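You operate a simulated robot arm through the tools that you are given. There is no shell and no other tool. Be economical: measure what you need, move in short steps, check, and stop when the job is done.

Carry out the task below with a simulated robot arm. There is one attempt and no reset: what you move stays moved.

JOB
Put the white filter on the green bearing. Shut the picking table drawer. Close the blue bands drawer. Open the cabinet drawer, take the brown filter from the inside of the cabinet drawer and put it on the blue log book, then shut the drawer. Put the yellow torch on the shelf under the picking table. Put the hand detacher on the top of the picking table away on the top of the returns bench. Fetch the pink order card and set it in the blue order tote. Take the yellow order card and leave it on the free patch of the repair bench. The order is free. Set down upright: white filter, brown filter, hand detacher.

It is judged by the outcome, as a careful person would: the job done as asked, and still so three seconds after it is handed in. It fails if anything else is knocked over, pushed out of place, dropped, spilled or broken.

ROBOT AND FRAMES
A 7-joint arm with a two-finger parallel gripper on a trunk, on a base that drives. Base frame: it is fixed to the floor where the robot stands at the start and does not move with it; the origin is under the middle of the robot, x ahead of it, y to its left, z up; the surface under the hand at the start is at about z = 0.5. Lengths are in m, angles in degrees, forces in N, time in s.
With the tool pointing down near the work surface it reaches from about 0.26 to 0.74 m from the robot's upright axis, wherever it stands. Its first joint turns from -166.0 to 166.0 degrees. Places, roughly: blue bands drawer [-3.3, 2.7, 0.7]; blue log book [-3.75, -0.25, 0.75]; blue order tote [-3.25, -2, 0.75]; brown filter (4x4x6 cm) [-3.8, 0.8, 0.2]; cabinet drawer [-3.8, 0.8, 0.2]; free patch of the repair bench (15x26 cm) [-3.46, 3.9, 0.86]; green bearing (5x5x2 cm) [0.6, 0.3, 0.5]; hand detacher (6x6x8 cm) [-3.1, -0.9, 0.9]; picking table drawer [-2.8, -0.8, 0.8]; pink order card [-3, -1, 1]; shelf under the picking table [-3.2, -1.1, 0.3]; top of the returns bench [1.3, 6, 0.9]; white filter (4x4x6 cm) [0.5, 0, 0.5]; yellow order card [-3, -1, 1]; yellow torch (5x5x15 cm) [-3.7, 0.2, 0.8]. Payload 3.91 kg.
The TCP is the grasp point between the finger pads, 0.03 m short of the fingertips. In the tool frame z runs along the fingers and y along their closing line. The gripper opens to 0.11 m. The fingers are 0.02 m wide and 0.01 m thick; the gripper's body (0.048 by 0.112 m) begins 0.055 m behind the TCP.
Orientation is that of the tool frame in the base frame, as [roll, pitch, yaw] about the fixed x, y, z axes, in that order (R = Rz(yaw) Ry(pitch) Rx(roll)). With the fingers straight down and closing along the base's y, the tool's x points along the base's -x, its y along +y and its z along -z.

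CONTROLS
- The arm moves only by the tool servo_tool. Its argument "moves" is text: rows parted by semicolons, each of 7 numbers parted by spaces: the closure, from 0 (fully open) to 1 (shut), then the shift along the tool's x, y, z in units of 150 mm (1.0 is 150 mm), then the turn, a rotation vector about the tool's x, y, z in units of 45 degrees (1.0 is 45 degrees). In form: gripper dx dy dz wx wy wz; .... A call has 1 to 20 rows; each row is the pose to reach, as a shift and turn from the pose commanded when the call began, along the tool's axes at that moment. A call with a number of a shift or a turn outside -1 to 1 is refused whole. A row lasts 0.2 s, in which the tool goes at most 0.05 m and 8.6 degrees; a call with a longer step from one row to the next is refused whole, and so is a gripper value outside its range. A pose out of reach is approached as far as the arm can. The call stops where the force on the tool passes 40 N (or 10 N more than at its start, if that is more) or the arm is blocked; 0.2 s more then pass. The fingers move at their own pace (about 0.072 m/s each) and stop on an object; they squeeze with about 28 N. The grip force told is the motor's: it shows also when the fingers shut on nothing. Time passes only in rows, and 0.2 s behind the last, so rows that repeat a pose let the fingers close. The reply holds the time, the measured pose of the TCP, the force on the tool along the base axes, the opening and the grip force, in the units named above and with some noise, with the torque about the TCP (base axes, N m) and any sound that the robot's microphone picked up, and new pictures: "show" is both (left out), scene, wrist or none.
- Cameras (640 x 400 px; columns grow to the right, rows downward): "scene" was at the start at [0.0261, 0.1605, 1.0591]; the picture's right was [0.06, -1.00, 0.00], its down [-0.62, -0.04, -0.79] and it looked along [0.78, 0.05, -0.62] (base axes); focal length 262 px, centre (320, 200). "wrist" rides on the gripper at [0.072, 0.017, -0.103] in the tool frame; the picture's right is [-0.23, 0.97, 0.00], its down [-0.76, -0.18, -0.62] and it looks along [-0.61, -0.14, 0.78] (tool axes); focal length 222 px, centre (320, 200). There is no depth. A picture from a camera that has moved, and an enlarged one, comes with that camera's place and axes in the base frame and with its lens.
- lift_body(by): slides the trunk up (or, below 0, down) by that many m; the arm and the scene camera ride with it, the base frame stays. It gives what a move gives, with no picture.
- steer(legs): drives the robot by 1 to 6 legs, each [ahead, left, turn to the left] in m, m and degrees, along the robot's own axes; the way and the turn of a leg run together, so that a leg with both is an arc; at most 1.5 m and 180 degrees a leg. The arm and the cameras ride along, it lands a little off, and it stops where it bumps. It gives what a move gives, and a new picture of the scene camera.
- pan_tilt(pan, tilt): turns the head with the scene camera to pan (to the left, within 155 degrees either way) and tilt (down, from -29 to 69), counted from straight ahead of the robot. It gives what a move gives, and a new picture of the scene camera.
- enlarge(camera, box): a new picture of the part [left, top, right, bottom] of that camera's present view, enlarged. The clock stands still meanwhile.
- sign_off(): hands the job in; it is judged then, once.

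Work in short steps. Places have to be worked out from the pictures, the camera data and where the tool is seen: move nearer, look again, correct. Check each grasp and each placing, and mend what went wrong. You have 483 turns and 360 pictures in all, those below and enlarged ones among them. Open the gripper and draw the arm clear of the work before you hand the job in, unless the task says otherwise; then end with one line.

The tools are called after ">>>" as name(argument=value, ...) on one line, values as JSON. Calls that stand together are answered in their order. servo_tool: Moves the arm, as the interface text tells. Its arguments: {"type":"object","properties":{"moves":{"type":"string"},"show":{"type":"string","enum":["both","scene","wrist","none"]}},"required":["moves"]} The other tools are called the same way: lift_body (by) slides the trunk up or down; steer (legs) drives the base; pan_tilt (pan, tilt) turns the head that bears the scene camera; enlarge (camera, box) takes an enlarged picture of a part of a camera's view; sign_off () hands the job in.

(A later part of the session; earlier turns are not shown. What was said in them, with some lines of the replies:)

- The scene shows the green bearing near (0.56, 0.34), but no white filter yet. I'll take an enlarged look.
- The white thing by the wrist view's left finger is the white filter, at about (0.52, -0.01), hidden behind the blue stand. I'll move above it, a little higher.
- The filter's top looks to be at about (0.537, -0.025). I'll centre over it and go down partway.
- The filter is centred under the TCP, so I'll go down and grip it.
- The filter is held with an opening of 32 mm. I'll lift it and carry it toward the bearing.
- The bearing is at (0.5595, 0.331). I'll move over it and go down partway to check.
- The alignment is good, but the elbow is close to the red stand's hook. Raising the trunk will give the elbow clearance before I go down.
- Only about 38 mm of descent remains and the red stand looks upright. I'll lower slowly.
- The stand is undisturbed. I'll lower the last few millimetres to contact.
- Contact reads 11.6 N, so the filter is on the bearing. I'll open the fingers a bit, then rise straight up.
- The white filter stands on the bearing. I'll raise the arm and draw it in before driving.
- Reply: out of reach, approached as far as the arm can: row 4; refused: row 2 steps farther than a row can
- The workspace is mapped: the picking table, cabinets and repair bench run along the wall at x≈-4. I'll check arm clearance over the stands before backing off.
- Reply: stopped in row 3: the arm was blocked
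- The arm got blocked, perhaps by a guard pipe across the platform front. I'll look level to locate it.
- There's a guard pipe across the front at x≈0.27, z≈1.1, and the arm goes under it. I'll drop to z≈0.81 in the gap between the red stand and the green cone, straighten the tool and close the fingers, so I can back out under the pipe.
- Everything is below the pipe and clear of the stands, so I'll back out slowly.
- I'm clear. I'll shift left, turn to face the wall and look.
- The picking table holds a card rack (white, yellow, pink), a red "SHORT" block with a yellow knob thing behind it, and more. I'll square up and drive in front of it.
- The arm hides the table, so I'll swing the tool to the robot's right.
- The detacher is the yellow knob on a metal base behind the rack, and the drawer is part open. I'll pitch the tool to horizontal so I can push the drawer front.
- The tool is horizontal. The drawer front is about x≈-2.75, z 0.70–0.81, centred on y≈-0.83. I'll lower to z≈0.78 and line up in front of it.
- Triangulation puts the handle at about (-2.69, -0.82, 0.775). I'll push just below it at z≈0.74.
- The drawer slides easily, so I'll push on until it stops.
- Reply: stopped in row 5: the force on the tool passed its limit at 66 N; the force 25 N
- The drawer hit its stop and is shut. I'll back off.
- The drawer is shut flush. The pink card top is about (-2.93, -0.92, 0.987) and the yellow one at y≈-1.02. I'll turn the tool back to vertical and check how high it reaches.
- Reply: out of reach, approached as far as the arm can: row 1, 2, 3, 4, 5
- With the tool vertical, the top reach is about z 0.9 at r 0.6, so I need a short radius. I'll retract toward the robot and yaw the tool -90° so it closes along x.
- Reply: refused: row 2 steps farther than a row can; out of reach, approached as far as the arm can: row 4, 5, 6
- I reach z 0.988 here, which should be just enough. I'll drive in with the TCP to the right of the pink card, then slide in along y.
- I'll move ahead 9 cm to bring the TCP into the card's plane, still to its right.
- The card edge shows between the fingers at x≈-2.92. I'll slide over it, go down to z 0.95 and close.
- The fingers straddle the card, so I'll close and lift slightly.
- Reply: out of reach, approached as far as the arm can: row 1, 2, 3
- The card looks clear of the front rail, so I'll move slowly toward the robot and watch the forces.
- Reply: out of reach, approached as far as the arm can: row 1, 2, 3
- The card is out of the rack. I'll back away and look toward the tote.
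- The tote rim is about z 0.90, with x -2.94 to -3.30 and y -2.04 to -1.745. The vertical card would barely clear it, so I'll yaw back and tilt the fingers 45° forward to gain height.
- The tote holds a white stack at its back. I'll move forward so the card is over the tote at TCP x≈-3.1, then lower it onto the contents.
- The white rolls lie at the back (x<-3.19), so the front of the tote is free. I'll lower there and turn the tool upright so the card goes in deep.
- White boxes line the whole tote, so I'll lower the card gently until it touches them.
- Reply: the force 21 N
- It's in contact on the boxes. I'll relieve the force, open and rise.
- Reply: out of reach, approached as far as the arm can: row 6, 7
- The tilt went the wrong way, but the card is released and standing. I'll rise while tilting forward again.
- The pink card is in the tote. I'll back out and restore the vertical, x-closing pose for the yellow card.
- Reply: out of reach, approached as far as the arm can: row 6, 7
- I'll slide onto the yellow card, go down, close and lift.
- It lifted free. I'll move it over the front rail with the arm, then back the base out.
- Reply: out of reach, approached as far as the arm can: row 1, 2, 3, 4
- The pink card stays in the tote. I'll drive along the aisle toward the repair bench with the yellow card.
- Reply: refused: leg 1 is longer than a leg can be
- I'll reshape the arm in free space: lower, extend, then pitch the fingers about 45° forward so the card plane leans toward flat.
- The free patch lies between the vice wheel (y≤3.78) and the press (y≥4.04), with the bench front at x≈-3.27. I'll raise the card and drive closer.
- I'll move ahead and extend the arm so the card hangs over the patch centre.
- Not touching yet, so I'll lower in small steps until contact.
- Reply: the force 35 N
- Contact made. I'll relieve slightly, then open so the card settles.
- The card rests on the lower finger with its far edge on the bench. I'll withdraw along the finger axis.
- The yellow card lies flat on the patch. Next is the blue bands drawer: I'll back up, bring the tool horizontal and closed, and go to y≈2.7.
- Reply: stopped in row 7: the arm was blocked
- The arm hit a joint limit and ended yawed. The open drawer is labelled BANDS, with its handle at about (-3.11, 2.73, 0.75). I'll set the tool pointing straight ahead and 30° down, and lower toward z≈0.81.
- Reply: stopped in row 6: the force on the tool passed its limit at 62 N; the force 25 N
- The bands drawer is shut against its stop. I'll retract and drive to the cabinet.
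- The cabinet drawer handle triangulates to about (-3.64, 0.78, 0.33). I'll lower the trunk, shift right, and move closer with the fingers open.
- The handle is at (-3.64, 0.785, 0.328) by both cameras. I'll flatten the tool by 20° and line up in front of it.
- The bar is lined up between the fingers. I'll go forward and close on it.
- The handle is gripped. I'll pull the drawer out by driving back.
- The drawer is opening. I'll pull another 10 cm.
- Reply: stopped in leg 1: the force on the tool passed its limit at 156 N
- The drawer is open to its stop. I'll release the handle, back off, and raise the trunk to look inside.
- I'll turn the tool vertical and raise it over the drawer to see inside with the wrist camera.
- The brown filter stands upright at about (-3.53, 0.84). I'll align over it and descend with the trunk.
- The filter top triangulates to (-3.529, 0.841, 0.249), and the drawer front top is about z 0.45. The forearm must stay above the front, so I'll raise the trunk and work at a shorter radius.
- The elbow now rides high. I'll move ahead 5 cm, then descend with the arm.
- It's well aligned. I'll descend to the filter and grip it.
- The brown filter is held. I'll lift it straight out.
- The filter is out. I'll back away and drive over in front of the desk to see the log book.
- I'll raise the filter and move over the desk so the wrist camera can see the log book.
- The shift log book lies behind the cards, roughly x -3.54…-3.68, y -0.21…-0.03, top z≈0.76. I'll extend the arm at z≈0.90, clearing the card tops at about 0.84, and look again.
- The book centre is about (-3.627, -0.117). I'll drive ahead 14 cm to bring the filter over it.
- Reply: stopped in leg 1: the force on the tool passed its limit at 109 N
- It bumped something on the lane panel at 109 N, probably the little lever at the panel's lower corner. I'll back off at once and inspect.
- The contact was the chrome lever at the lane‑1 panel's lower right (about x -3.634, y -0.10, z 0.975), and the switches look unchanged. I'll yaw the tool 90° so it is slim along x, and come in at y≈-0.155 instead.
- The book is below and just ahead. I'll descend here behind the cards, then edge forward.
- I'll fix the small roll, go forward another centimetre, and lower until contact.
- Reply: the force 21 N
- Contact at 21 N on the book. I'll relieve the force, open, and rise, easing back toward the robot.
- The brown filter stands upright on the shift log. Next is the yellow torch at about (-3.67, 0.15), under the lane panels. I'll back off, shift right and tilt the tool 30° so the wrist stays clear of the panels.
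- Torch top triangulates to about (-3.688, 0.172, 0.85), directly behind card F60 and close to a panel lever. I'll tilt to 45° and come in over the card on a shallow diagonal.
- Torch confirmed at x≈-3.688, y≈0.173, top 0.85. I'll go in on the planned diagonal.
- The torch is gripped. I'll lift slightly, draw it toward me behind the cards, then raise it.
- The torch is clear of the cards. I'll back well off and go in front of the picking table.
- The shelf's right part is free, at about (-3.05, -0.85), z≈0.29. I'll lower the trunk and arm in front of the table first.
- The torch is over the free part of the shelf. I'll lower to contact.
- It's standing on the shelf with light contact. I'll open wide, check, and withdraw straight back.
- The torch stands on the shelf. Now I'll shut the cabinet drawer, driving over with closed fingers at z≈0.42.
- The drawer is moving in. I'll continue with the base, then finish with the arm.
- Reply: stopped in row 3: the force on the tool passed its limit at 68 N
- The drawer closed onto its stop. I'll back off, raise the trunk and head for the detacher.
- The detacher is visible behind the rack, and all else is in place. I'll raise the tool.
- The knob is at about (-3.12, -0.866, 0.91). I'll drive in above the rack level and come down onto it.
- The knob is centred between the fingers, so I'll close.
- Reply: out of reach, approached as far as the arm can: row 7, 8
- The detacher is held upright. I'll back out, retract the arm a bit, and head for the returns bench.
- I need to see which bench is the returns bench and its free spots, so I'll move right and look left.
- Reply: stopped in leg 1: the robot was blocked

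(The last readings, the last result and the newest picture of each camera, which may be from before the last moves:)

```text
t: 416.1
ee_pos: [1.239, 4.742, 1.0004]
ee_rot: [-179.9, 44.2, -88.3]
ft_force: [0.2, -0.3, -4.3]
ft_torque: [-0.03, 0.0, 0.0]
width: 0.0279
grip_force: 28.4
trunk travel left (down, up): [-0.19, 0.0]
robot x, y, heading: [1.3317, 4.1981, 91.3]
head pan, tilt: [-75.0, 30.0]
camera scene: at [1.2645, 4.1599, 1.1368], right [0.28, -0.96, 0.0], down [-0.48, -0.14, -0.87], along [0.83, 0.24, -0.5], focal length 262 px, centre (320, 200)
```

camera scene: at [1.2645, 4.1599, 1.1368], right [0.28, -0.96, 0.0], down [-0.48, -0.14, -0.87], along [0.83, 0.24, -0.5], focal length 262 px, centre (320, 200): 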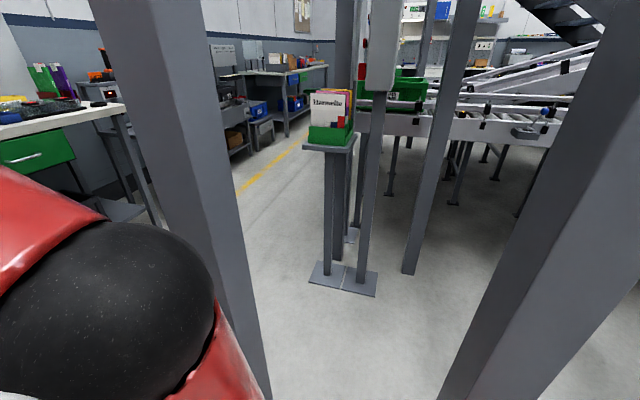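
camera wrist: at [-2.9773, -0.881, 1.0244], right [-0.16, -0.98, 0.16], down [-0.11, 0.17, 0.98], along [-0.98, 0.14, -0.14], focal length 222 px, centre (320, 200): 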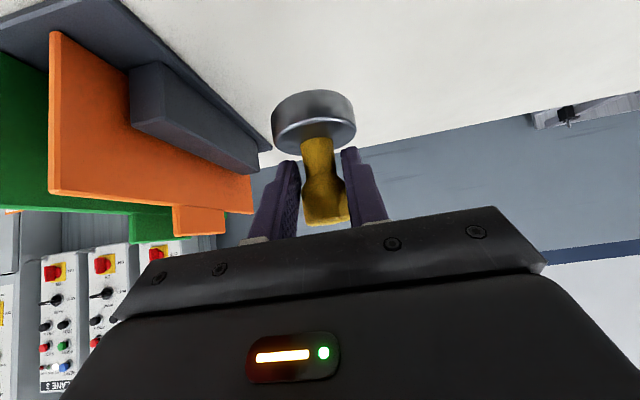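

I bumped a fixed column; nothing moved. I'll move left away from it, turn right a little and look left across the benches.

>>> steer(legs=[[0, 0.35, -1], [0.2, 0, -35]])

>>> pan_tilt(pan=25, tilt=20)

```text
t: 420.0
ee_pos: [1.2818, 4.8783, 1.0]
ee_rot: [-179.8, 44.2, -124.1]
ft_force: [1.0, 0.3, -3.7]
ft_torque: [-0.07, 0.03, -0.01]
width: 0.0278
grip_force: 28.0
trunk travel left (down, up): [-0.19, 0.0]
robot x, y, heading: [1.0383, 4.381, 55.6]
head pan, tilt: [-75.0, 30.0]
camera scene: at [0.961, 4.3918, 1.1368], right [-0.33, -0.94, 0.0], down [-0.47, 0.17, -0.87], along [0.82, -0.29, -0.5], focal length 262 px, centre (320, 200)
```

scene: 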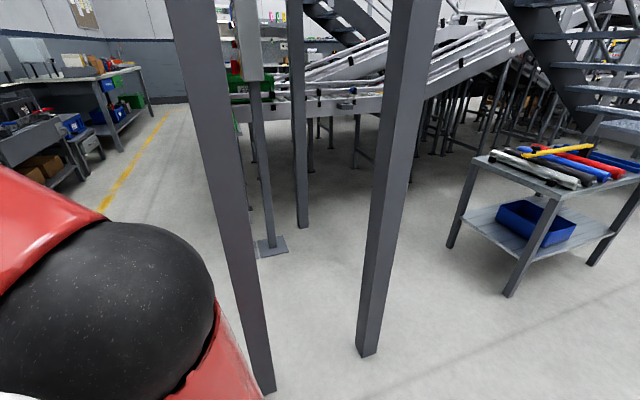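

```text
t: 421.8
ee_pos: [1.2812, 4.879, 1.0006]
ee_rot: [-179.8, 44.2, -124.1]
ft_force: [0.4, 0.2, -3.7]
ft_torque: [-0.01, 0.01, -0.02]
width: 0.0282
grip_force: 28.2
trunk travel left (down, up): [-0.19, 0.0]
robot x, y, heading: [1.0337, 4.3814, 55.3]
head pan, tilt: [25.0, 20.0]
camera scene: at [0.8912, 4.5139, 1.1528], right [0.99, -0.17, 0.0], down [-0.06, -0.34, -0.94], along [0.16, 0.93, -0.34], focal length 262 px, centre (320, 200)
```

scene: 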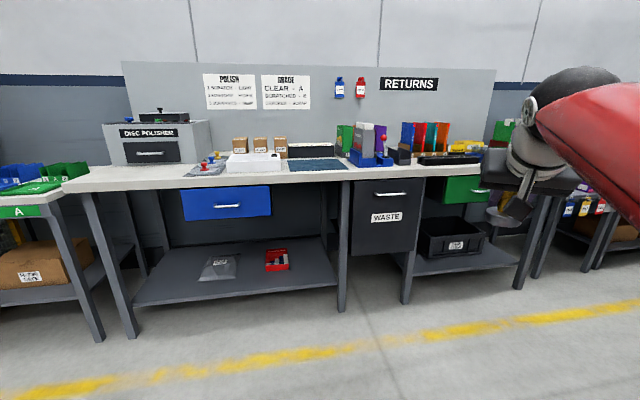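

It's a single long returns bench. I'll enlarge to find a free spot.

>>> enlarge(camera="scene", box=[60, 100, 300, 220])

>>> enlarge(camera="scene", box=[280, 100, 520, 220])

```text
2.67 times, centred on (180, 160) of scene
camera zoom: at [0.8912, 4.5139, 1.1528], right [0.99, -0.17, 0.0], down [-0.06, -0.34, -0.94], along [0.16, 0.93, -0.34], focal length 700 px, centre (693, 307)
```

zoom: 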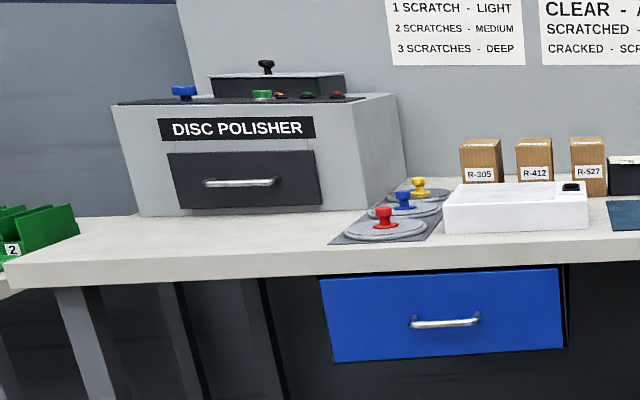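

```text
2.67 times, centred on (400, 160) of scene
camera zoom: at [0.8912, 4.5139, 1.1528], right [0.99, -0.17, 0.0], down [-0.06, -0.34, -0.94], along [0.16, 0.93, -0.34], focal length 700 px, centre (107, 307)
```

zoom: 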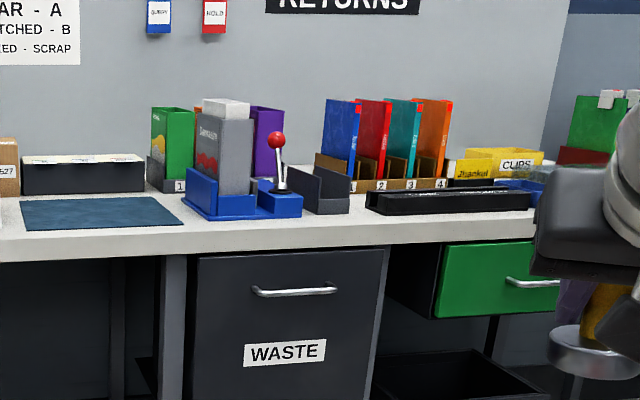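

The front strip before the disc polisher is clear at about (0.27, 5.78). I'll square up and approach it.

>>> steer(legs=[[0, 0, 34.5], [0, 0.68, 0], [0.55, 0, 0]])

>>> pan_tilt(pan=5, tilt=25)

>>> servo_tool(moves="1 0 0 0 0 0 0", show="wrist")

```text
t: 430.0
ee_pos: [0.2501, 5.4465, 1.0011]
ee_rot: [-179.9, 44.1, -88.1]
ft_force: [0.1, -0.4, -3.1]
ft_torque: [-0.05, -0.03, -0.01]
width: 0.0262
grip_force: 28.2
trunk travel left (down, up): [-0.19, 0.0]
robot x, y, heading: [0.3424, 4.902, 91.6]
head pan, tilt: [25.0, 20.0]
camera scene: at [0.1495, 4.9227, 1.1528], right [0.89, 0.45, 0.0], down [0.15, -0.31, -0.94], along [-0.42, 0.84, -0.34], focal length 262 px, centre (320, 200)
```

scene: 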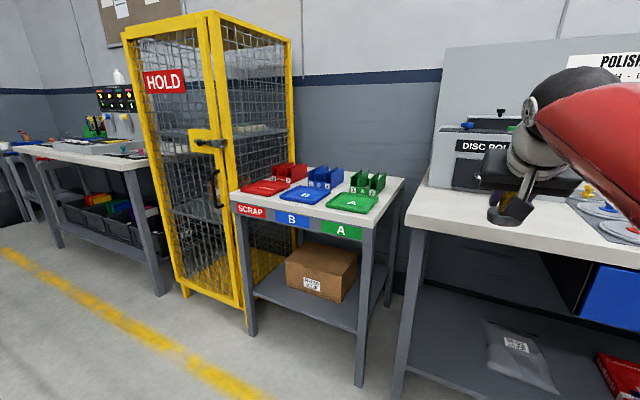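

```text
t: 430.8
ee_pos: [0.2496, 5.4477, 1.0012]
ee_rot: [-179.8, 44.2, -88.1]
ft_force: [-0.8, -0.1, -3.8]
ft_torque: [-0.09, 0.03, 0.01]
width: 0.0263
grip_force: 28.1
trunk travel left (down, up): [-0.19, 0.0]
robot x, y, heading: [0.3403, 4.9048, 91.6]
head pan, tilt: [5.0, 25.0]
camera scene: at [0.1805, 4.9309, 1.1447], right [0.99, 0.11, 0.0], down [0.05, -0.42, -0.91], along [-0.1, 0.9, -0.42], focal length 262 px, centre (320, 200)
```

scene: 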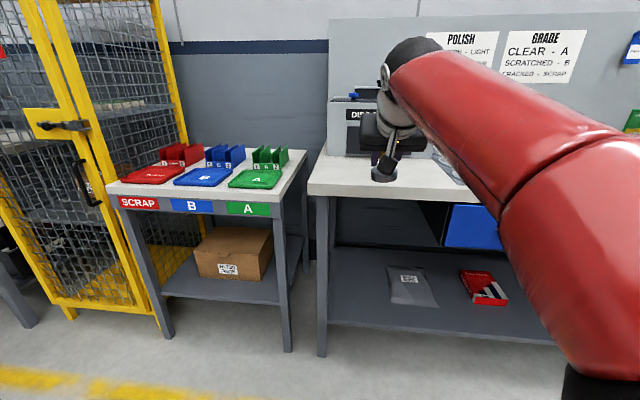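

```text
t: 431.2
ee_pos: [0.2506, 5.4467, 1.0016]
ee_rot: [-179.8, 44.2, -88.1]
ft_force: [0.4, 0.3, -3.6]
ft_torque: [-0.08, -0.02, -0.01]
width: 0.0263
grip_force: 28.1
trunk travel left (down, up): [-0.19, 0.0]
robot x, y, heading: [0.3438, 4.9016, 91.1]
head pan, tilt: [5.0, 25.0]
camera wrist: at [0.2376, 5.3225, 1.0244], right [-0.98, 0.13, 0.16], down [0.17, 0.12, 0.98], along [0.11, 0.98, -0.14], focal length 222 px, centre (320, 200)
```

wrist: 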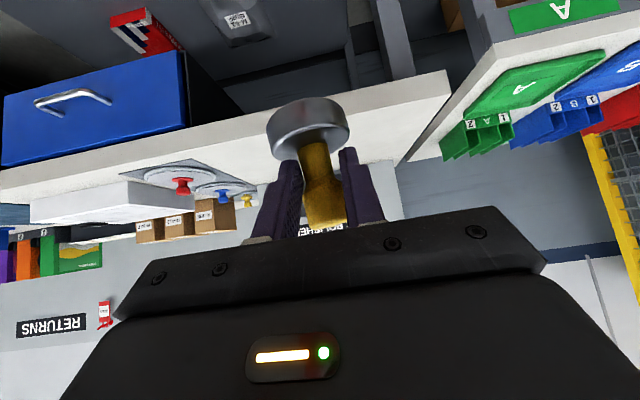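

The bench's front-left corner is about (0.10, 5.58). I'll go ahead and extend over the clear strip.

>>> steer(legs=[[0.2, 0, -1.2]])

>>> servo_tool(moves="1 -0.15 0 0.15 0 0 0;1 -0.3 0 0.3 0 0 0;1 -0.45 0 0.5 0 0 0;1 -0.45 0 0.5 0 0 0", show="both")

```text
t: 432.8
ee_pos: [0.2606, 5.6481, 1.0004]
ee_rot: [-179.7, 44.2, -89.5]
ft_force: [-0.5, -0.1, -2.3]
ft_torque: [-0.08, 0.0, 0.01]
width: 0.0265
grip_force: 28.5
trunk travel left (down, up): [-0.19, 0.0]
robot x, y, heading: [0.3394, 5.0984, 89.9]
head pan, tilt: [5.0, 25.0]
camera scene: at [0.1785, 5.1339, 1.1447], right [1.0, 0.09, 0.0], down [0.04, -0.42, -0.91], along [-0.08, 0.9, -0.42], focal length 262 px, centre (320, 200)
```

scene: 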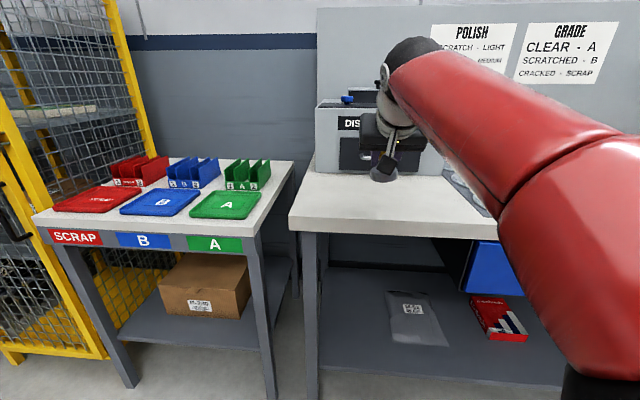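

```text
t: 433.8
ee_pos: [0.2597, 5.7514, 0.9931]
ee_rot: [-179.7, 44.1, -89.4]
ft_force: [-0.4, 0.5, -3.4]
ft_torque: [-0.08, -0.03, -0.02]
width: 0.0202
grip_force: 27.8
trunk travel left (down, up): [-0.19, 0.0]
robot x, y, heading: [0.3402, 5.1001, 89.8]
head pan, tilt: [5.0, 25.0]
camera scene: at [0.1785, 5.134, 1.1447], right [1.0, 0.09, 0.0], down [0.04, -0.42, -0.91], along [-0.08, 0.9, -0.42], focal length 262 px, centre (320, 200)
camera wrist: at [0.2446, 5.6276, 1.0164], right [-0.98, 0.16, 0.16], down [0.18, 0.11, 0.98], along [0.14, 0.98, -0.14], focal length 222 px, centre (320, 200)
```

scene: 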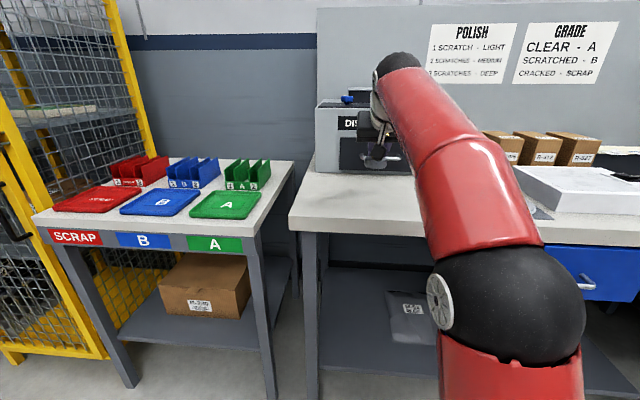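
wrist: 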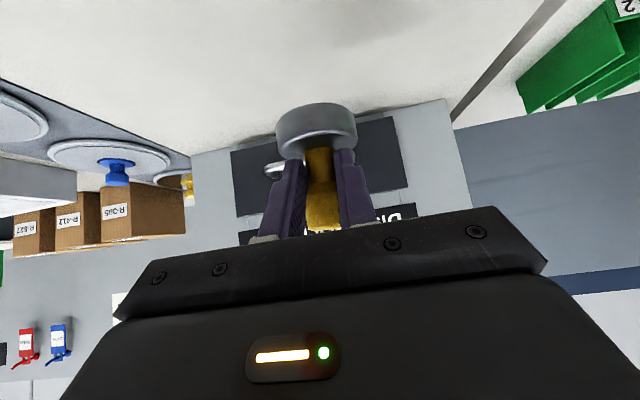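

The fingers have settled into the knob's neck under its bulb, so the grip is secure. I'll lower to the bench.

>>> servo_tool(moves="1 0.1 0 0.1 0 0 0;1 0.2 0 0.2 0 0 0;1 0.28 0 0.28 0 0 0;1 0.28 0 0.28 0 0 0", show="wrist")

```text
t: 434.8
ee_pos: [0.2604, 5.7492, 0.9329]
ee_rot: [-179.8, 44.2, -89.5]
ft_force: [0.4, -0.1, -3.9]
ft_torque: [-0.08, -0.02, -0.02]
width: 0.0202
grip_force: 27.7
trunk travel left (down, up): [-0.19, 0.0]
robot x, y, heading: [0.3376, 5.104, 90.2]
head pan, tilt: [5.0, 25.0]
camera wrist: at [0.2447, 5.6246, 0.957], right [-0.98, 0.16, 0.16], down [0.17, 0.11, 0.98], along [0.14, 0.98, -0.14], focal length 222 px, centre (320, 200)
```

wrist: 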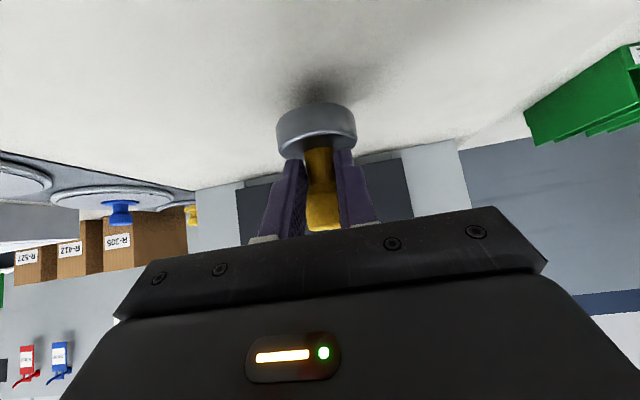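

>>> servo_tool(moves="1 0.025 0 0.025 0 0 0;1 0.05 0 0.05 0 0 0;1 0.07 0 0.07 0 0 0;1 0.07 0 0.07 0 0 0", show="wrist")

```text
t: 435.8
ee_pos: [0.2608, 5.7483, 0.9182]
ee_rot: [-179.9, 44.2, -89.5]
ft_force: [0.4, -0.2, -3.4]
ft_torque: [-0.1, 0.0, 0.02]
width: 0.0202
grip_force: 27.8
trunk travel left (down, up): [-0.19, 0.0]
robot x, y, heading: [0.3373, 5.1015, 90.0]
head pan, tilt: [5.0, 25.0]
camera wrist: at [0.2448, 5.6238, 0.9426], right [-0.98, 0.16, 0.16], down [0.17, 0.11, 0.98], along [0.14, 0.98, -0.14], focal length 222 px, centre (320, 200)
```

wrist: 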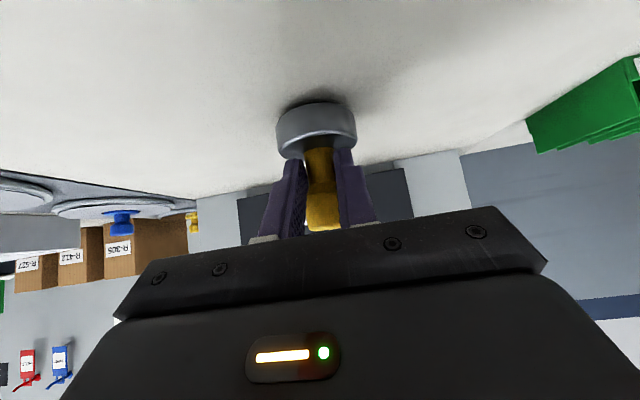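

>>> servo_tool(moves="1 0.015 0 0.015 0 0 0;1 0.03 0 0.03 0 0 0;1 0.045 0 0.045 0 0 0;1 0.045 0 0.045 0 0 0", show="none")

>>> servo_tool(moves="1 0.015 0 0.015 0 0 0;1 0.025 0 0.025 0 0 0;1 0.025 0 0.025 0 0 0", show="wrist")

```text
t: 436.8
ee_pos: [0.2619, 5.7479, 0.9125]
ee_rot: [-179.9, 44.6, -89.6]
ft_force: [-2.6, 4.7, 13.1]
ft_torque: [0.97, 0.09, 0.09]
width: 0.0203
grip_force: 27.8
trunk travel left (down, up): [-0.19, 0.0]
robot x, y, heading: [0.3399, 5.1012, 90.3]
head pan, tilt: [5.0, 25.0]
```

```text
t: 437.6
ee_pos: [0.261, 5.746, 0.9101]
ee_rot: [-179.9, 44.6, -89.7]
ft_force: [-0.6, -2.0, 30.5]
ft_torque: [0.29, 0.02, 0.07]
width: 0.0203
grip_force: 28.0
trunk travel left (down, up): [-0.19, 0.0]
robot x, y, heading: [0.3408, 5.0992, 90.2]
head pan, tilt: [5.0, 25.0]
camera wrist: at [0.2447, 5.6212, 0.9318], right [-0.98, 0.16, 0.16], down [0.18, 0.1, 0.98], along [0.14, 0.98, -0.13], focal length 222 px, centre (320, 200)
```

wrist: 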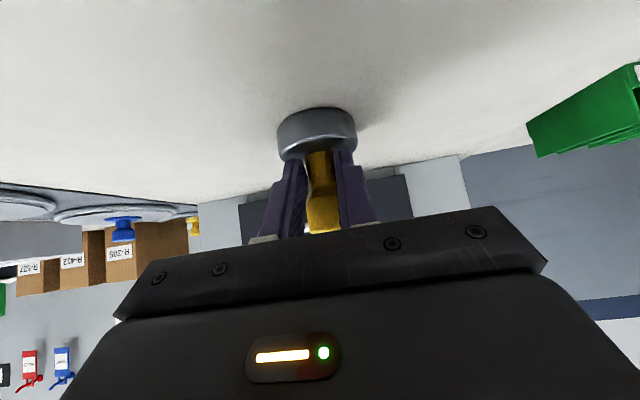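

The base sits flat on the bench. I'll relieve the force, open wide, and withdraw along the tool axis.

>>> servo_tool(moves="1 -0.015 0 -0.015 0 0 0;0.7 -0.015 0 -0.015 0 0 0;0.3 -0.015 0 -0.015 0 0 0;0.3 -0.015 0 -0.015 0 0 0;0.3 -0.015 0 -0.015 0 0 0;0.3 -0.015 0 -0.2 0 0 0;0.3 -0.015 0 -0.45 0 0 0;0.3 -0.015 0 -0.75 0 0 0;0.3 -0.015 0 -0.95 0 0 0", show="both")

```text
t: 439.6
ee_pos: [0.2623, 5.6489, 1.0065]
ee_rot: [-179.8, 44.1, -89.4]
ft_force: [-0.3, 0.3, 0.1]
ft_torque: [0.0, -0.02, 0.0]
width: 0.0771
grip_force: 0.1
trunk travel left (down, up): [-0.19, 0.0]
robot x, y, heading: [0.3426, 5.0991, 90.3]
head pan, tilt: [5.0, 25.0]
camera scene: at [0.1785, 5.134, 1.1447], right [1.0, 0.09, 0.0], down [0.04, -0.42, -0.91], along [-0.08, 0.9, -0.42], focal length 262 px, centre (320, 200)
camera wrist: at [0.2463, 5.5245, 1.031], right [-0.98, 0.16, 0.16], down [0.17, 0.12, 0.98], along [0.14, 0.98, -0.14], focal length 222 px, centre (320, 200)
```

scene: 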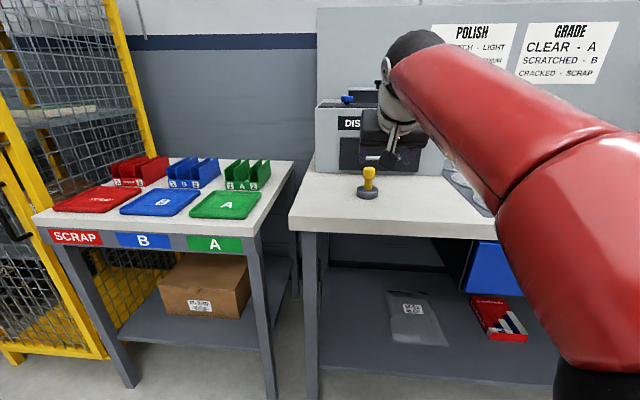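
wrist: 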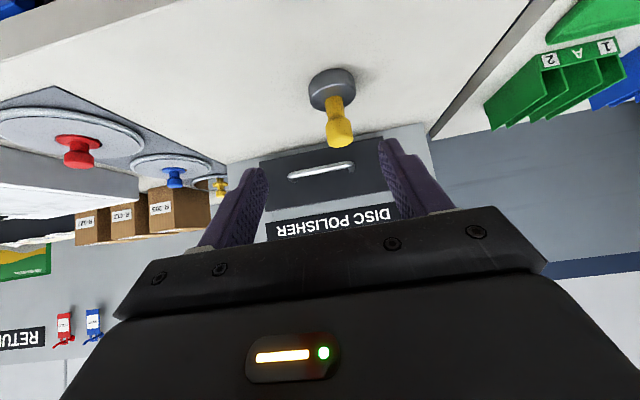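

The detacher stands upright on the returns bench. I'll draw the arm clear before handing in.

>>> steer(legs=[[-0.5, 0, 0]])

>>> enlarge(camera="scene", box=[260, 100, 460, 240])

```text
t: 442.5
ee_pos: [0.2649, 5.1475, 1.0073]
ee_rot: [-179.8, 44.2, -89.7]
ft_force: [0.1, 0.6, -0.1]
ft_torque: [0.0, 0.01, 0.01]
width: 0.0768
grip_force: 0.0
trunk travel left (down, up): [-0.19, 0.0]
robot x, y, heading: [0.3424, 4.6024, 89.8]
head pan, tilt: [5.0, 25.0]
camera scene: at [0.1788, 4.6327, 1.1447], right [1.0, 0.09, 0.0], down [0.04, -0.42, -0.91], along [-0.08, 0.9, -0.42], focal length 262 px, centre (320, 200)
```

scene: 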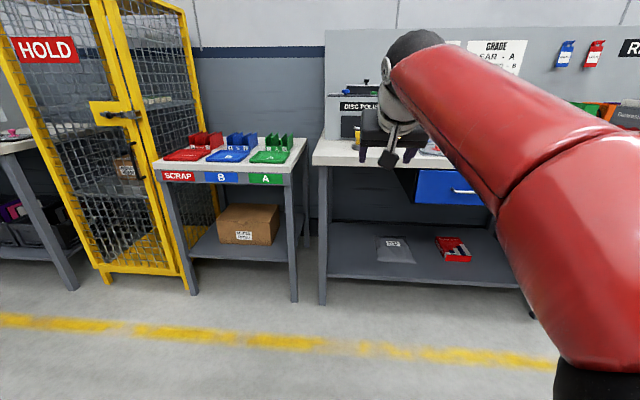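

```text
2.86 times, centred on (360, 170) of scene
camera zoom: at [0.1788, 4.6327, 1.1447], right [1.0, 0.09, 0.0], down [0.04, -0.42, -0.91], along [-0.08, 0.9, -0.42], focal length 750 px, centre (206, 286)
```

zoom: 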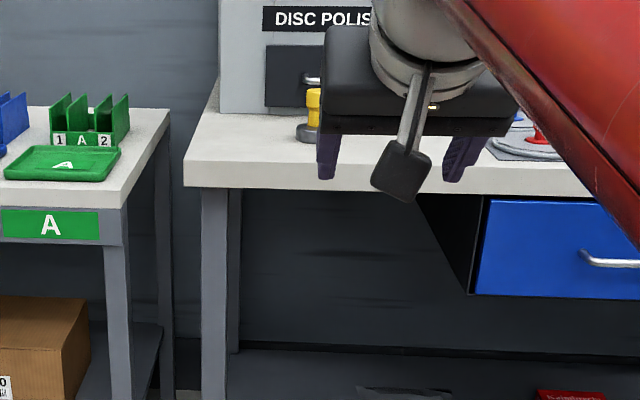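

All tasks are done and the arm is clear with the gripper open, so I'm handing in.

>>> sign_off()

```text
The job is handed in.
```

I finished every item in the job and handed it in, with the gripper open and the arm clear of the work. While I was placing the brown filter, the gripper hit a lever on the lane 1 control panel at 109 N. The panel's switches and levers looked unchanged afterwards, but I didn't test them.
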